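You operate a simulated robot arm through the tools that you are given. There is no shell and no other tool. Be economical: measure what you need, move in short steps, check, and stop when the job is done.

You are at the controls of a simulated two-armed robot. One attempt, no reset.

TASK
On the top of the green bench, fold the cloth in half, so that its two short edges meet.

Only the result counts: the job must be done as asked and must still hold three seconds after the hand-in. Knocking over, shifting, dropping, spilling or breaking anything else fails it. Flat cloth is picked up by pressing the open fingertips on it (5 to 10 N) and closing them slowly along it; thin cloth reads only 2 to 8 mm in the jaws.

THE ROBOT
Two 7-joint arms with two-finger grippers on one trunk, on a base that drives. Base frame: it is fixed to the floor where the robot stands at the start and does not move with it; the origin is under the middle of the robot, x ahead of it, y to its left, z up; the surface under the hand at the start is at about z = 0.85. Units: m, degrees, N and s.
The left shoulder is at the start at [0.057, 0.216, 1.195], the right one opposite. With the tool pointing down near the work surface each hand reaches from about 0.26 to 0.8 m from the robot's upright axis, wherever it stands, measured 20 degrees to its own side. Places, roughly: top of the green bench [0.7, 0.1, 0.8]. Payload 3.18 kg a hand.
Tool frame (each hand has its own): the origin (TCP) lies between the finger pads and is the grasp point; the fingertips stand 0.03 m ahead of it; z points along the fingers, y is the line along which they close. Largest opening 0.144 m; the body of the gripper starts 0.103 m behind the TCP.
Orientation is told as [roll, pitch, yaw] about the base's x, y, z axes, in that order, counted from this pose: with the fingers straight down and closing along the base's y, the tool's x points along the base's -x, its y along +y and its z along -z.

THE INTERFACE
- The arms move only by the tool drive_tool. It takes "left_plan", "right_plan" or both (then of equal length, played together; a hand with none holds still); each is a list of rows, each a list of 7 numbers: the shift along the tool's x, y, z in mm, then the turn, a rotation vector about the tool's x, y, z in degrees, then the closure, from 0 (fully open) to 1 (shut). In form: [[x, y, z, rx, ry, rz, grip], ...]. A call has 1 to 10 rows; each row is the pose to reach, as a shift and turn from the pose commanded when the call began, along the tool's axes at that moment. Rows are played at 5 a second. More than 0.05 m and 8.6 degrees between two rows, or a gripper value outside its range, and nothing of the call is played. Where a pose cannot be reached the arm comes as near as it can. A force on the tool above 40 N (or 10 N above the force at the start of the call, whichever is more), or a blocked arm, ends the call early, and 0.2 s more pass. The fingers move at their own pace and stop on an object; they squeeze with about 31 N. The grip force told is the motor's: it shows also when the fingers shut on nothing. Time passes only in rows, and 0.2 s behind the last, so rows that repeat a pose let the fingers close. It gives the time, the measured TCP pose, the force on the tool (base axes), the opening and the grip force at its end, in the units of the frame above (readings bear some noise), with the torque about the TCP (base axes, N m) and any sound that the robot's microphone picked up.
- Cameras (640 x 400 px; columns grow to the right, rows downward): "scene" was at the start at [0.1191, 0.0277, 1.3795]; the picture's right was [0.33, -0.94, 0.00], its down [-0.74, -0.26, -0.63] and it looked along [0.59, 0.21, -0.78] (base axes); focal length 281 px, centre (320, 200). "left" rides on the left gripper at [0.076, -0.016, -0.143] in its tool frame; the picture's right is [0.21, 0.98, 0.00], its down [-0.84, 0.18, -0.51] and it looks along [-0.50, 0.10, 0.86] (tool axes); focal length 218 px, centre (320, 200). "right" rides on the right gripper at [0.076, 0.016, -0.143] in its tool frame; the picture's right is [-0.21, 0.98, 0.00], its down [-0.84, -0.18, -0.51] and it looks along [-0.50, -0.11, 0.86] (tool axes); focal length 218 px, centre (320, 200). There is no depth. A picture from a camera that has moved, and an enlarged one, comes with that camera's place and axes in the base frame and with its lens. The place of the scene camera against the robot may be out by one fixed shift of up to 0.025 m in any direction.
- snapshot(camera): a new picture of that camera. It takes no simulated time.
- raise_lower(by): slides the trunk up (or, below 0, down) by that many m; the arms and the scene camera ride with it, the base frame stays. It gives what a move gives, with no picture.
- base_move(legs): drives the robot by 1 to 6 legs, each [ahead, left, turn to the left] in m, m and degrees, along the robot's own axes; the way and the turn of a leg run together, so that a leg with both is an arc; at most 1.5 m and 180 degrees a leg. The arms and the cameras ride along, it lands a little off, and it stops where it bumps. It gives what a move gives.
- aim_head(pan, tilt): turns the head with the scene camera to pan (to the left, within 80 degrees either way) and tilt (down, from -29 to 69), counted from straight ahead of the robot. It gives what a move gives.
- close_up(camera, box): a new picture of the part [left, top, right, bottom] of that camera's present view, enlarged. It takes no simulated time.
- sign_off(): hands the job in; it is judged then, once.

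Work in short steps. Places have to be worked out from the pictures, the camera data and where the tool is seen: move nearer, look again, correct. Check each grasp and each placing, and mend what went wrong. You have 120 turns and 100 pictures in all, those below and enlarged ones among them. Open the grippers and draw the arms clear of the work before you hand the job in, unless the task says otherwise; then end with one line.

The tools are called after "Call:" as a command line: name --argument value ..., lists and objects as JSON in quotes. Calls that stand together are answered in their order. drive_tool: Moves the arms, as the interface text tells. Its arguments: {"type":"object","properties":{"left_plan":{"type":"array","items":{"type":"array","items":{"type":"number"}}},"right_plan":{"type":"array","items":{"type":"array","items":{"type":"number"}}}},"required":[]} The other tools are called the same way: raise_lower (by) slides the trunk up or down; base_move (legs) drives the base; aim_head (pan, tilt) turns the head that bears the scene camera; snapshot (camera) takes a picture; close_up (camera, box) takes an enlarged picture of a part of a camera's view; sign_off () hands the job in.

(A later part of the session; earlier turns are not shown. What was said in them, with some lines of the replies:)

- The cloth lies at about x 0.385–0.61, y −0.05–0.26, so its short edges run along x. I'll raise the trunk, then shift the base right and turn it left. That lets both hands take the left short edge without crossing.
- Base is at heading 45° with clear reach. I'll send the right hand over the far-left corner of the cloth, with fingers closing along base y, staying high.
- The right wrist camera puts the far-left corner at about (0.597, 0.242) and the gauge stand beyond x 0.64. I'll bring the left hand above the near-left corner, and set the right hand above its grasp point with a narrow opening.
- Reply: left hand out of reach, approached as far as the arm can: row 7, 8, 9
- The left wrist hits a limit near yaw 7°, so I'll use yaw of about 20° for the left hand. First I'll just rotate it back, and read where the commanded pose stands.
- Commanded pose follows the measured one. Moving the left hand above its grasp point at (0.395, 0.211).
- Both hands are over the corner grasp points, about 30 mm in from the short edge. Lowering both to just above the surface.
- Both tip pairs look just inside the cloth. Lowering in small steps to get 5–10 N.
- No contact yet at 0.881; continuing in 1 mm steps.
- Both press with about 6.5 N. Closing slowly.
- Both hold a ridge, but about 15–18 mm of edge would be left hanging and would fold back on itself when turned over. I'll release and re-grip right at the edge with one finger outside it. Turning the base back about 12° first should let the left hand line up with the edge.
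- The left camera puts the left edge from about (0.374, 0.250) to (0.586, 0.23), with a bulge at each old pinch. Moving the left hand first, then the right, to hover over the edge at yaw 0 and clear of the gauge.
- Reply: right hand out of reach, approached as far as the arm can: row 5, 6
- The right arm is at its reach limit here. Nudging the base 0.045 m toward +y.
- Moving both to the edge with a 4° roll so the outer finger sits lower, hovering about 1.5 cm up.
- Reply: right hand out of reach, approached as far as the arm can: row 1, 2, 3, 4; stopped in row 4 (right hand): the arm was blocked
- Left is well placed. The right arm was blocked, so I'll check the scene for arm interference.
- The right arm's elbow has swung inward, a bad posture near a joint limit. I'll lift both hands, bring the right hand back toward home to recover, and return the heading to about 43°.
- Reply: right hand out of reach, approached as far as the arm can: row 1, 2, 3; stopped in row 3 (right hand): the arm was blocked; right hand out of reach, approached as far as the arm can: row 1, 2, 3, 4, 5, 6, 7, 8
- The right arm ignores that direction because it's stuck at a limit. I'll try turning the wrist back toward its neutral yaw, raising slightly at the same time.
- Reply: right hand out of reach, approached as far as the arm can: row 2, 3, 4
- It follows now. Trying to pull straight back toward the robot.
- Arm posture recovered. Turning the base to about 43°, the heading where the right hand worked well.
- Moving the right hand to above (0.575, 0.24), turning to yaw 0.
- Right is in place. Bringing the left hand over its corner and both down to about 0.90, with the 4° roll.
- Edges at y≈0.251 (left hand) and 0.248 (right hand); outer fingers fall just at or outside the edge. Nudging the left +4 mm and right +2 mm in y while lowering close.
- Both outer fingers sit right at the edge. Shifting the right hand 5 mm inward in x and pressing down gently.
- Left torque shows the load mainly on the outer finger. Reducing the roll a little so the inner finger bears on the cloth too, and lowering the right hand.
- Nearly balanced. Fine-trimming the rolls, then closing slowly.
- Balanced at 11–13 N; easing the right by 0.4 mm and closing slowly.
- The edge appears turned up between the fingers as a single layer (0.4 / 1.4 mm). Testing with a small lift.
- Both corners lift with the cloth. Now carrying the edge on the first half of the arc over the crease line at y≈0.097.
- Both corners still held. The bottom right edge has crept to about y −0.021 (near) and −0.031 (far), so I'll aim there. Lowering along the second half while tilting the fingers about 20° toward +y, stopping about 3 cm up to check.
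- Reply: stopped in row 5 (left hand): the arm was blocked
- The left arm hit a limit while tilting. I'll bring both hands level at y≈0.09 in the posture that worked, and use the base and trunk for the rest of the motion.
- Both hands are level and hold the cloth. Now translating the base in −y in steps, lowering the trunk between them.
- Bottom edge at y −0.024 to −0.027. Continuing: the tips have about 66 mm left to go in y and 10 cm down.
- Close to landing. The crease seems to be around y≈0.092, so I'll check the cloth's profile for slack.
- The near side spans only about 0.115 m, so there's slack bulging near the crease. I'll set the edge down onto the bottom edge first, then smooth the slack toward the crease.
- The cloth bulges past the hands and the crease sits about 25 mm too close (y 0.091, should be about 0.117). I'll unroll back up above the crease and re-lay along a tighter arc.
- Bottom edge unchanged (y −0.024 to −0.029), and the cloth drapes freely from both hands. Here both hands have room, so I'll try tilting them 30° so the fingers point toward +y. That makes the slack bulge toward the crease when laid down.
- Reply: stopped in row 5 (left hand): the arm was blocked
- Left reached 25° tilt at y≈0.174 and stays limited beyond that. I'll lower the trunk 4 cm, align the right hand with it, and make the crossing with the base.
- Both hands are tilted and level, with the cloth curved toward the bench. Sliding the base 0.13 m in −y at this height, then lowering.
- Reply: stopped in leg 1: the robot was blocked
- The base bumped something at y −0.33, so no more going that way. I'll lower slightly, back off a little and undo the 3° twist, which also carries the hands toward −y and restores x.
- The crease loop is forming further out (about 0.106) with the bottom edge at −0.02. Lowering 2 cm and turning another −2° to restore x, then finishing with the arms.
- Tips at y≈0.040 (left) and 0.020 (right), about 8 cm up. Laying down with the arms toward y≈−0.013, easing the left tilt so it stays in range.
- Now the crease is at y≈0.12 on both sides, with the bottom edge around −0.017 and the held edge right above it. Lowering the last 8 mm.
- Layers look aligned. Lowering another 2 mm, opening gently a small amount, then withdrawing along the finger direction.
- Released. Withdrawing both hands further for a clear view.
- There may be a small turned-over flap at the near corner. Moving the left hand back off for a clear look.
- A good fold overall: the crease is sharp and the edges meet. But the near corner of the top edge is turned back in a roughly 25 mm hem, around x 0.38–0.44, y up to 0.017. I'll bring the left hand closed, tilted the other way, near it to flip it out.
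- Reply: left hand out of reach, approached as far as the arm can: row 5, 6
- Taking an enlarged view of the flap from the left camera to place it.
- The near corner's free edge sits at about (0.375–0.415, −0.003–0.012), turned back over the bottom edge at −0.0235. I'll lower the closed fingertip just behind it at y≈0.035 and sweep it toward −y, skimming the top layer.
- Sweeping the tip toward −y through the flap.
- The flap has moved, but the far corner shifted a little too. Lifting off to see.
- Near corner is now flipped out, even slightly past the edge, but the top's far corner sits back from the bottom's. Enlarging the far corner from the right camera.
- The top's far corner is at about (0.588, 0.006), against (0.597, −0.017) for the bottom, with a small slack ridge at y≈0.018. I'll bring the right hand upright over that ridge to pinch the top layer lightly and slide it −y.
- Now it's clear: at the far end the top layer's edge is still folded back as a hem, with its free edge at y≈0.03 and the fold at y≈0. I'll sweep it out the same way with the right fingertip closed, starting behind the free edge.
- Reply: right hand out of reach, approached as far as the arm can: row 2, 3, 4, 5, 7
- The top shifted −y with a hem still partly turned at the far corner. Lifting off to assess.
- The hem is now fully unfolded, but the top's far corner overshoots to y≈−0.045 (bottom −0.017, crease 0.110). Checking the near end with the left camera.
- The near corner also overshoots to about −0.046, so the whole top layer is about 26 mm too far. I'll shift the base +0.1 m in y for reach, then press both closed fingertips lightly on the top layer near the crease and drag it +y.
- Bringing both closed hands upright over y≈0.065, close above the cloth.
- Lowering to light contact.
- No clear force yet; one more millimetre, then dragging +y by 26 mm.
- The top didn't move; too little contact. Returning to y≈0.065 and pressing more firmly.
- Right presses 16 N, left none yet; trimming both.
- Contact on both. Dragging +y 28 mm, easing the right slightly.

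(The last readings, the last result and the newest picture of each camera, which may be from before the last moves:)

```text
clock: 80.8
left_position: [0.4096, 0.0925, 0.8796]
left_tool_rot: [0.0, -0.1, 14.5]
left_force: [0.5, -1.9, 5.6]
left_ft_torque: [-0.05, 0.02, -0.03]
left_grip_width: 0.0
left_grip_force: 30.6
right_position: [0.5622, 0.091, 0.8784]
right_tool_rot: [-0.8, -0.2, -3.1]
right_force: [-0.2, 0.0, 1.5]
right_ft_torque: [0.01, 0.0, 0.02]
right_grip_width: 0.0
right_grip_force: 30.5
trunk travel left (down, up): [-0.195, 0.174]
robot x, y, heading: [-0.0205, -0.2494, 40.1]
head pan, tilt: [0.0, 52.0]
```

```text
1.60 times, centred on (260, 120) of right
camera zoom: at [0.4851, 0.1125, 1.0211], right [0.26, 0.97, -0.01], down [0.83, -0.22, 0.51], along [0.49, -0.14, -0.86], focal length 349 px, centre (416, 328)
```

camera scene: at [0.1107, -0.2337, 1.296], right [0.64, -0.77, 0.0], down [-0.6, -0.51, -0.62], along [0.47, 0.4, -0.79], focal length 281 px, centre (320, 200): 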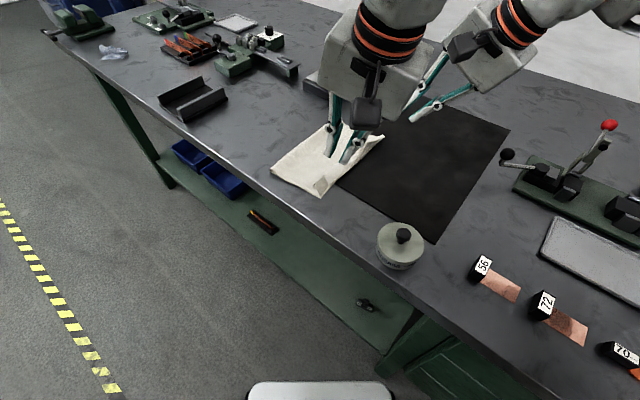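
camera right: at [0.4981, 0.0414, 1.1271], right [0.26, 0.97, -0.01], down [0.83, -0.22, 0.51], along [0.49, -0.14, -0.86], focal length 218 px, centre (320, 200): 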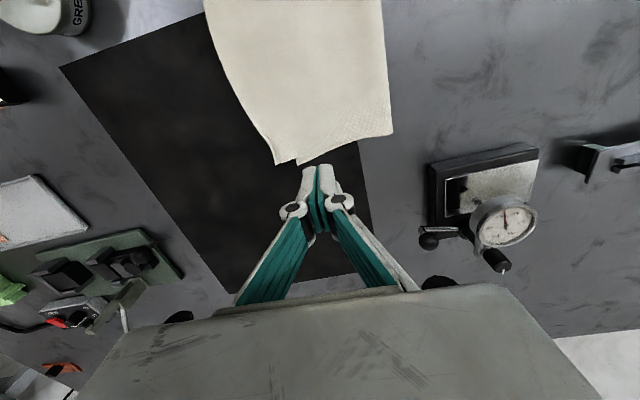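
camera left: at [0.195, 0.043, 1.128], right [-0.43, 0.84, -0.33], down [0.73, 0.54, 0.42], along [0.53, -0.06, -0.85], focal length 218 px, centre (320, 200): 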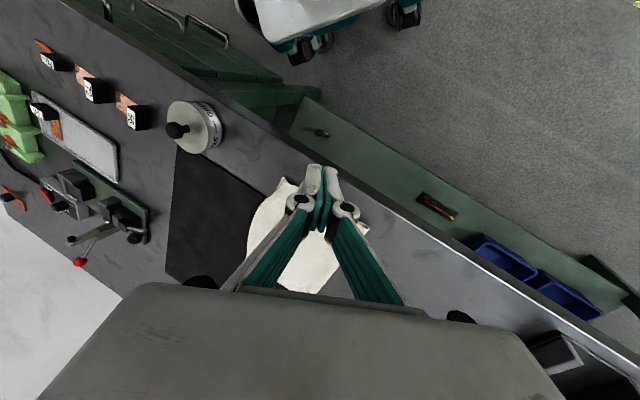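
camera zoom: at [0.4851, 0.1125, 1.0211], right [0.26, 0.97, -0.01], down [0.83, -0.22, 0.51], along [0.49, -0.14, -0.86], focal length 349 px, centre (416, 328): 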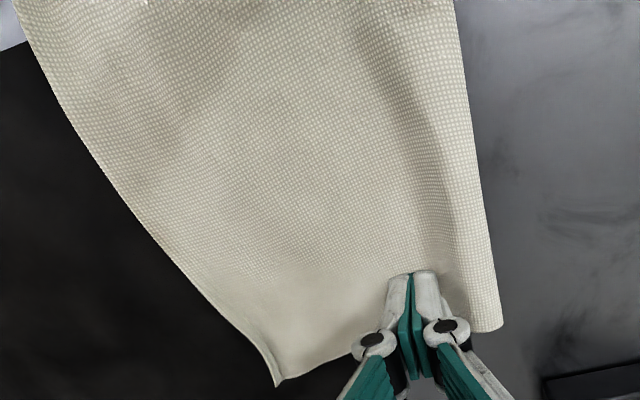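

The far corners now seem to coincide: top corner at −0.011, crease at 0.132, half-length about 0.142. Lifting both hands straight up to check.

Call:
drive_tool --left_plan '[[0, 0, -10, 0, 0, 0, 1], [0, 0, -45, 0, 0, 0, 1], [15, 20, -85, 0, 0, 0, 1], [60, 20, -110, 0, 0, 0, 1], [105, 20, -120, 0, 0, 0, 1]]' --right_plan '[[0, 0, -10, 0, 0, 0, 1], [0, 0, -45, 0, 0, 0, 1], [0, 0, -85, 0, 0, 0, 1], [0, 20, -110, 0, 0, 0, 1], [0, 40, -125, 0, 0, 0, 1]]'

Call:
snapshot --camera "scene"

Call:
close_up --camera "right" --box '[160, 0, 440, 180]'

```text
refused: row 4 steps farther than a row can; nothing moved
```

```text
11 pictures are left
camera scene: at [0.111, -0.1332, 1.2954], right [0.64, -0.77, 0.0], down [-0.6, -0.51, -0.62], along [0.47, 0.4, -0.79], focal length 281 px, centre (320, 200)
```

scene: 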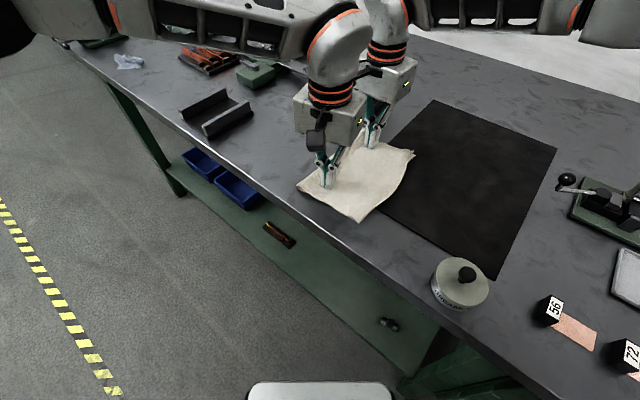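

```text
2.22 times, centred on (300, 90) of right
camera zoom: at [0.4851, 0.1125, 1.0211], right [0.26, 0.97, -0.01], down [0.83, -0.22, 0.51], along [0.49, -0.14, -0.86], focal length 485 px, centre (364, 444)
```

zoom: 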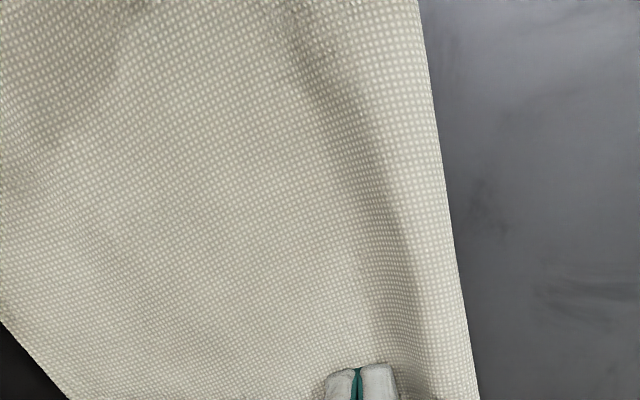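

A step was too large; repeating with smaller steps.

Call:
drive_tool --left_plan '[[0, 0, -10, 0, 0, 0, 1], [0, 0, -45, 0, 0, 0, 1], [10, 10, -80, 0, 0, 0, 1], [45, 15, -100, 0, 0, 0, 1], [85, 20, -110, 0, 0, 0, 1], [125, 25, -115, 0, 0, 0, 1]]' --right_plan '[[0, 0, -10, 0, 0, 0, 1], [0, 0, -45, 0, 0, 0, 1], [0, 0, -80, 0, 0, 0, 1], [0, 0, -100, 0, 0, 0, 1], [0, 20, -110, 0, 0, 0, 1], [0, 40, -115, 0, 0, 0, 1]]'

Call:
close_up --camera "scene" --box '[270, 120, 450, 240]'

Call:
close_up --camera "right" --box '[60, 0, 460, 240]'

```text
clock: 82.2
left_position: [0.2813, 0.0862, 0.9927]
left_tool_rot: [0.0, -0.1, 14.5]
left_force: [-0.4, 0.0, -0.7]
left_ft_torque: [0.0, -0.05, 0.02]
left_grip_width: 0.0001
left_grip_force: 30.2
right_position: [0.5613, 0.1323, 0.9961]
right_tool_rot: [-0.8, -0.1, -3.0]
right_force: [0.0, 0.4, 0.2]
right_ft_torque: [-0.03, -0.05, 0.01]
right_grip_width: 0.0
right_grip_force: 31.0
trunk travel left (down, up): [-0.195, 0.174]
robot x, y, heading: [-0.0193, -0.2459, 40.2]
head pan, tilt: [0.0, 52.0]
```

```text
3.33 times, centred on (360, 180) of scene
camera zoom: at [0.1102, -0.1324, 1.2956], right [0.64, -0.77, 0.0], down [-0.6, -0.51, -0.62], along [0.47, 0.4, -0.79], focal length 938 px, centre (187, 267)
```

zoom: 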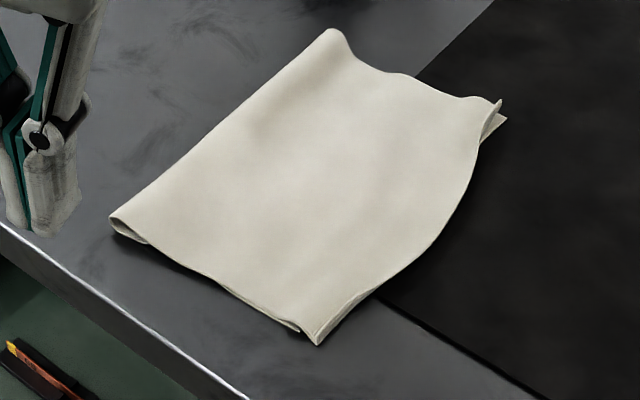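

```text
1.60 times, centred on (260, 120) of right
camera zoom: at [0.4856, 0.154, 1.1374], right [0.26, 0.97, -0.01], down [0.83, -0.22, 0.51], along [0.49, -0.14, -0.86], focal length 349 px, centre (416, 328)
```

zoom: 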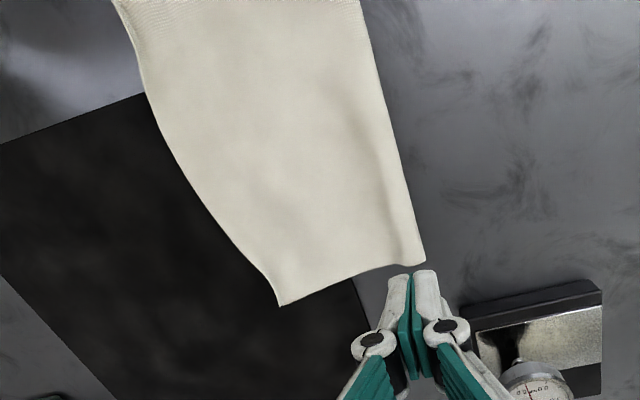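

Far corners are within about 6 mm, but the near corner and the middle of the top edge still overhang by about 16 mm. I'll press with the left fingertip at x≈0.45 and drag +y about 15 mm, with the right hand raised out of the way.

Call:
drive_tool --left_plan '[[-25, -13, 8, 0, 0, 0, 1], [-50, -27, 20, 0, 0, 0, 1], [-76, -41, 40, 0, 0, 0, 1], [-102, -55, 60, 0, 0, 0, 1], [-128, -69, 80, 0, 0, 0, 1], [-153, -82, 98, 0, 0, 0, 1], [-153, -82, 108, 0, 0, 0, 1], [-153, -82, 110, 0, 0, 0, 1]]' --right_plan '[[0, 0, -20, 0, 0, 0, 1], [0, 10, -40, 0, 0, 0, 1], [0, 20, -60, 0, 0, 0, 1], [0, 30, -80, 0, 0, 0, 1], [0, 40, -90, 0, 0, 0, 1], [0, 40, -90, 0, 0, 0, 1], [0, 40, -90, 0, 0, 0, 1], [0, 40, -90, 0, 0, 0, 1]]'

```text
clock: 84.2
left_position: [0.4501, 0.0431, 0.8836]
left_tool_rot: [0.1, 0.0, 14.4]
left_force: [-0.4, 0.0, 0.1]
left_ft_torque: [0.03, -0.02, -0.01]
left_grip_width: 0.0001
left_grip_force: 31.1
right_position: [0.6016, 0.1408, 1.0844]
right_tool_rot: [1.3, 1.8, -6.7]
right_force: [0.2, 0.4, -0.3]
right_ft_torque: [-0.01, 0.04, -0.03]
right_grip_width: 0.0003
right_grip_force: 30.2
right hand out of reach, approached as far as the arm can: row 5, 6, 7, 8
trunk travel left (down, up): [-0.195, 0.174]
robot x, y, heading: [-0.0202, -0.2483, 39.8]
head pan, tilt: [0.0, 52.0]
stopped in row 8 (right hand): the arm was blocked; the commanded pose is now the measured one
```

Pressing down in small steps until about 5 N.

Call:
drive_tool --left_plan '[[0, 0, 1.5, 0, 0, 0, 1], [0, 0, 3, 0, 0, 0, 1], [0, 0, 3.7, 0, 0, 0, 1]]'

```text
clock: 85.0
left_position: [0.4502, 0.0433, 0.882]
left_tool_rot: [0.1, -0.3, 14.5]
left_force: [1.9, 2.8, 13.1]
left_ft_torque: [0.04, -0.03, -0.01]
left_grip_width: 0.0001
left_grip_force: 30.1
right_position: [0.6012, 0.1412, 1.0866]
right_tool_rot: [1.3, 1.6, -6.6]
right_force: [0.6, -1.0, -0.6]
right_ft_torque: [0.02, -0.02, -0.01]
right_grip_width: 0.0
right_grip_force: 30.7
trunk travel left (down, up): [-0.195, 0.174]
robot x, y, heading: [-0.0211, -0.2459, 39.9]
head pan, tilt: [0.0, 52.0]
```

Firm contact. Easing slightly, dragging +y 16 mm, then lifting away.

Call:
drive_tool --left_plan '[[-1, 4, -0.5, 0, 0, 0, 1], [-2, 8, -0.5, 0, 0, 0, 1], [-3, 12, -0.5, 0, 0, 0, 1], [-4, 16, -0.5, 0, 0, 0, 1], [-4, 16, -10, 0, 0, 0, 1], [-4, 16, -50, 0, 0, 0, 1], [20, 20, -85, 0, 0, 0, 1], [60, 25, -105, 0, 0, 0, 1], [100, 30, -115, 0, 0, 0, 1], [145, 30, -115, 0, 0, 0, 1]]'

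Call:
close_up --camera "scene" --box '[270, 120, 450, 240]'

```text
clock: 87.2
left_position: [0.3014, 0.0335, 0.9967]
left_tool_rot: [0.0, -0.1, 14.4]
left_force: [-0.6, 0.1, 1.0]
left_ft_torque: [0.0, 0.0, -0.01]
left_grip_width: 0.0
left_grip_force: 30.7
right_position: [0.5999, 0.1419, 1.0852]
right_tool_rot: [1.3, 1.5, -6.6]
right_force: [-0.4, -0.1, -0.4]
right_ft_torque: [0.0, -0.01, 0.02]
right_grip_width: 0.0002
right_grip_force: 30.5
trunk travel left (down, up): [-0.195, 0.174]
robot x, y, heading: [-0.0183, -0.2512, 39.8]
head pan, tilt: [0.0, 52.0]
```

```text
3.33 times, centred on (360, 180) of scene
camera zoom: at [0.1105, -0.1329, 1.2956], right [0.64, -0.77, 0.0], down [-0.6, -0.51, -0.62], along [0.47, 0.4, -0.79], focal length 938 px, centre (187, 267)
```

zoom: 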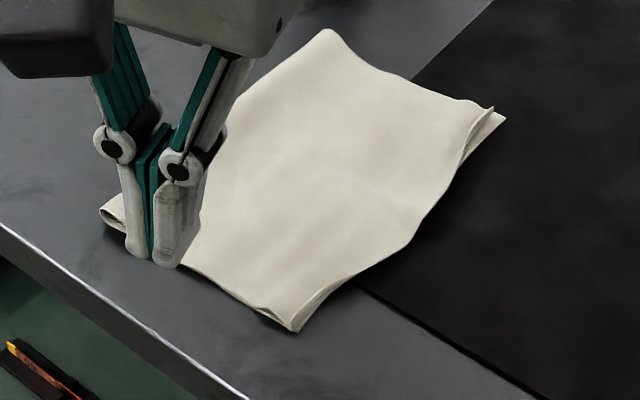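

Near corners now coincide and the far ones are within about 10 mm. Checking the near edge more closely from the left camera.

Call:
drive_tool --left_plan '[[20, 0, -30, 0, 0, 0, 1], [40, 0, -60, 0, 0, 0, 1]]'

Call:
close_up --camera "left" --box '[200, 140, 440, 290]'

Call:
close_up --camera "scene" --box '[290, 120, 430, 225]'

```text
clock: 87.8
left_position: [0.2642, 0.0247, 1.0574]
left_tool_rot: [0.1, -0.1, 14.4]
left_force: [0.3, 0.5, 0.4]
left_ft_torque: [0.02, -0.03, -0.01]
left_grip_width: 0.0
left_grip_force: 30.3
right_position: [0.6009, 0.1403, 1.0859]
right_tool_rot: [1.3, 1.6, -6.6]
right_force: [0.2, -0.4, -0.2]
right_ft_torque: [0.01, -0.01, 0.0]
right_grip_width: 0.0
right_grip_force: 30.8
trunk travel left (down, up): [-0.195, 0.174]
robot x, y, heading: [-0.0217, -0.2466, 40.0]
head pan, tilt: [0.0, 52.0]
```

```text
2.67 times, centred on (320, 215) of left
camera zoom: at [0.1928, -0.0111, 1.1995], right [-0.45, 0.89, 0.0], down [0.77, 0.38, 0.51], along [0.45, 0.23, -0.86], focal length 582 px, centre (320, 160)
```

zoom: 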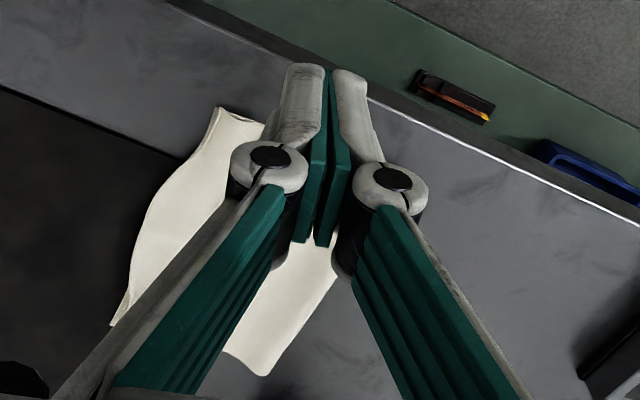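

```text
3.81 times, centred on (360, 172) of scene
camera zoom: at [0.1111, -0.1331, 1.2956], right [0.64, -0.77, 0.0], down [-0.6, -0.51, -0.62], along [0.47, 0.4, -0.79], focal length 1072 px, centre (168, 305)
```

zoom: 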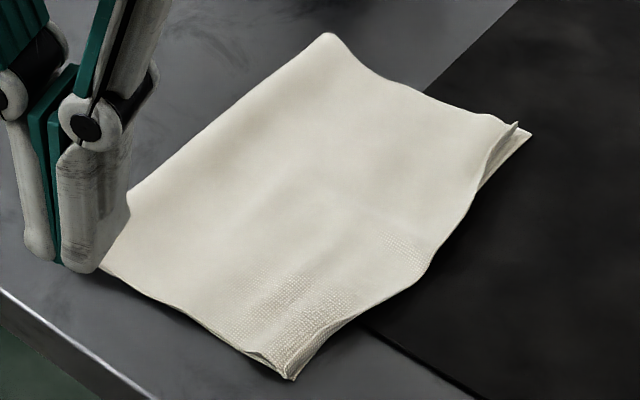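

The short edges now meet to within about a centimetre along their length, and nothing else is disturbed. Raising the arms clear and opening the grippers.

Call:
raise_lower --by 0.12

Call:
drive_tool --left_plan '[[0, 0, 0, 0, 0, 0, 0.5], [0, 0, 0, 0, 0, 0, 0], [0, 0, 0, 0, 0, 0, 0], [0, 0, 0, 0, 0, 0, 0]]' --right_plan '[[0, 0, 0, 0, 0, 0, 0.5], [0, 0, 0, 0, 0, 0, 0], [0, 0, 0, 0, 0, 0, 0], [0, 0, 0, 0, 0, 0, 0]]'

Call:
snapshot --camera "scene"

Call:
snapshot --camera "right"

```text
clock: 89.3
left_position: [0.2631, 0.0237, 1.1742]
left_tool_rot: [0.1, 0.0, 14.5]
left_force: [0.3, -0.7, 0.7]
left_ft_torque: [0.02, -0.02, 0.0]
left_grip_width: 0.0
left_grip_force: 31.1
right_position: [0.5895, 0.1052, 1.3071]
right_tool_rot: [7.8, -3.9, -8.7]
right_force: [0.3, 0.5, 0.0]
right_ft_torque: [0.04, 0.02, 0.0]
right_grip_width: 0.0001
right_grip_force: 30.7
trunk travel left (down, up): [-0.315, 0.054]
robot x, y, heading: [-0.0194, -0.2453, 40.1]
head pan, tilt: [0.0, 52.0]
```

```text
clock: 90.5
left_position: [0.2643, 0.0257, 1.1743]
left_tool_rot: [0.0, 0.1, 14.4]
left_force: [0.1, -0.6, 0.2]
left_ft_torque: [0.01, 0.02, -0.01]
left_grip_width: 0.1438
left_grip_force: 0.0
right_position: [0.5953, 0.103, 1.3009]
right_tool_rot: [7.5, -3.8, -8.9]
right_force: [0.5, 0.2, -0.7]
right_ft_torque: [0.01, -0.03, 0.02]
right_grip_width: 0.1439
right_grip_force: 0.1
trunk travel left (down, up): [-0.315, 0.054]
robot x, y, heading: [-0.0181, -0.2476, 40.0]
head pan, tilt: [0.0, 52.0]
stopped in row 4 (right hand): the arm was blocked; the commanded pose is now the measured one
```

```text
4 pictures are left
camera scene: at [0.0673, -0.1706, 1.4195], right [0.64, -0.77, 0.0], down [-0.6, -0.51, -0.62], along [0.47, 0.4, -0.79], focal length 281 px, centre (320, 200)
```

scene: 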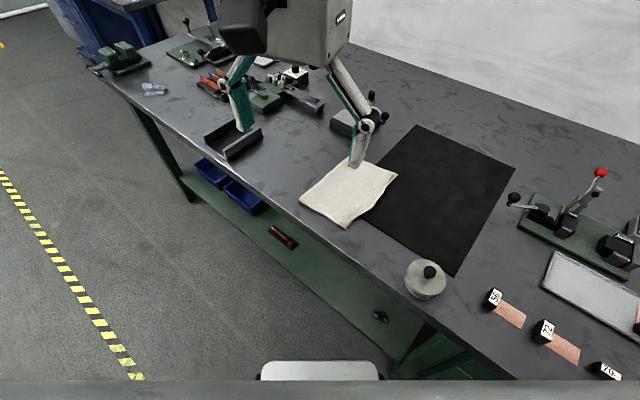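

```text
3 pictures are left
camera right: at [0.5096, 0.1135, 1.4393], right [0.35, 0.93, 0.14], down [0.76, -0.37, 0.53], along [0.55, -0.08, -0.83], focal length 218 px, centre (320, 200)
```

right: 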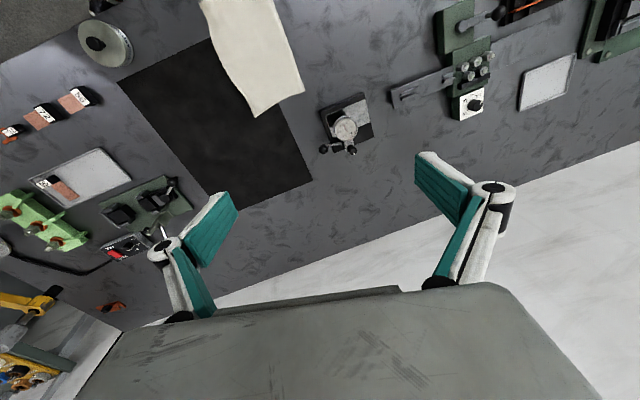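

The cloth lies folded with its short edges together. Both hands are open and clear, and the other items are where they were. Handing in.

Call:
sign_off

```text
The job is handed in.
```

The cloth is folded in half on the green bench: its two short edges meet to within about 1 cm by the camera views, both grippers are open and clear, and no other item on the bench looks moved. The base bumped something near the bench once along the way.
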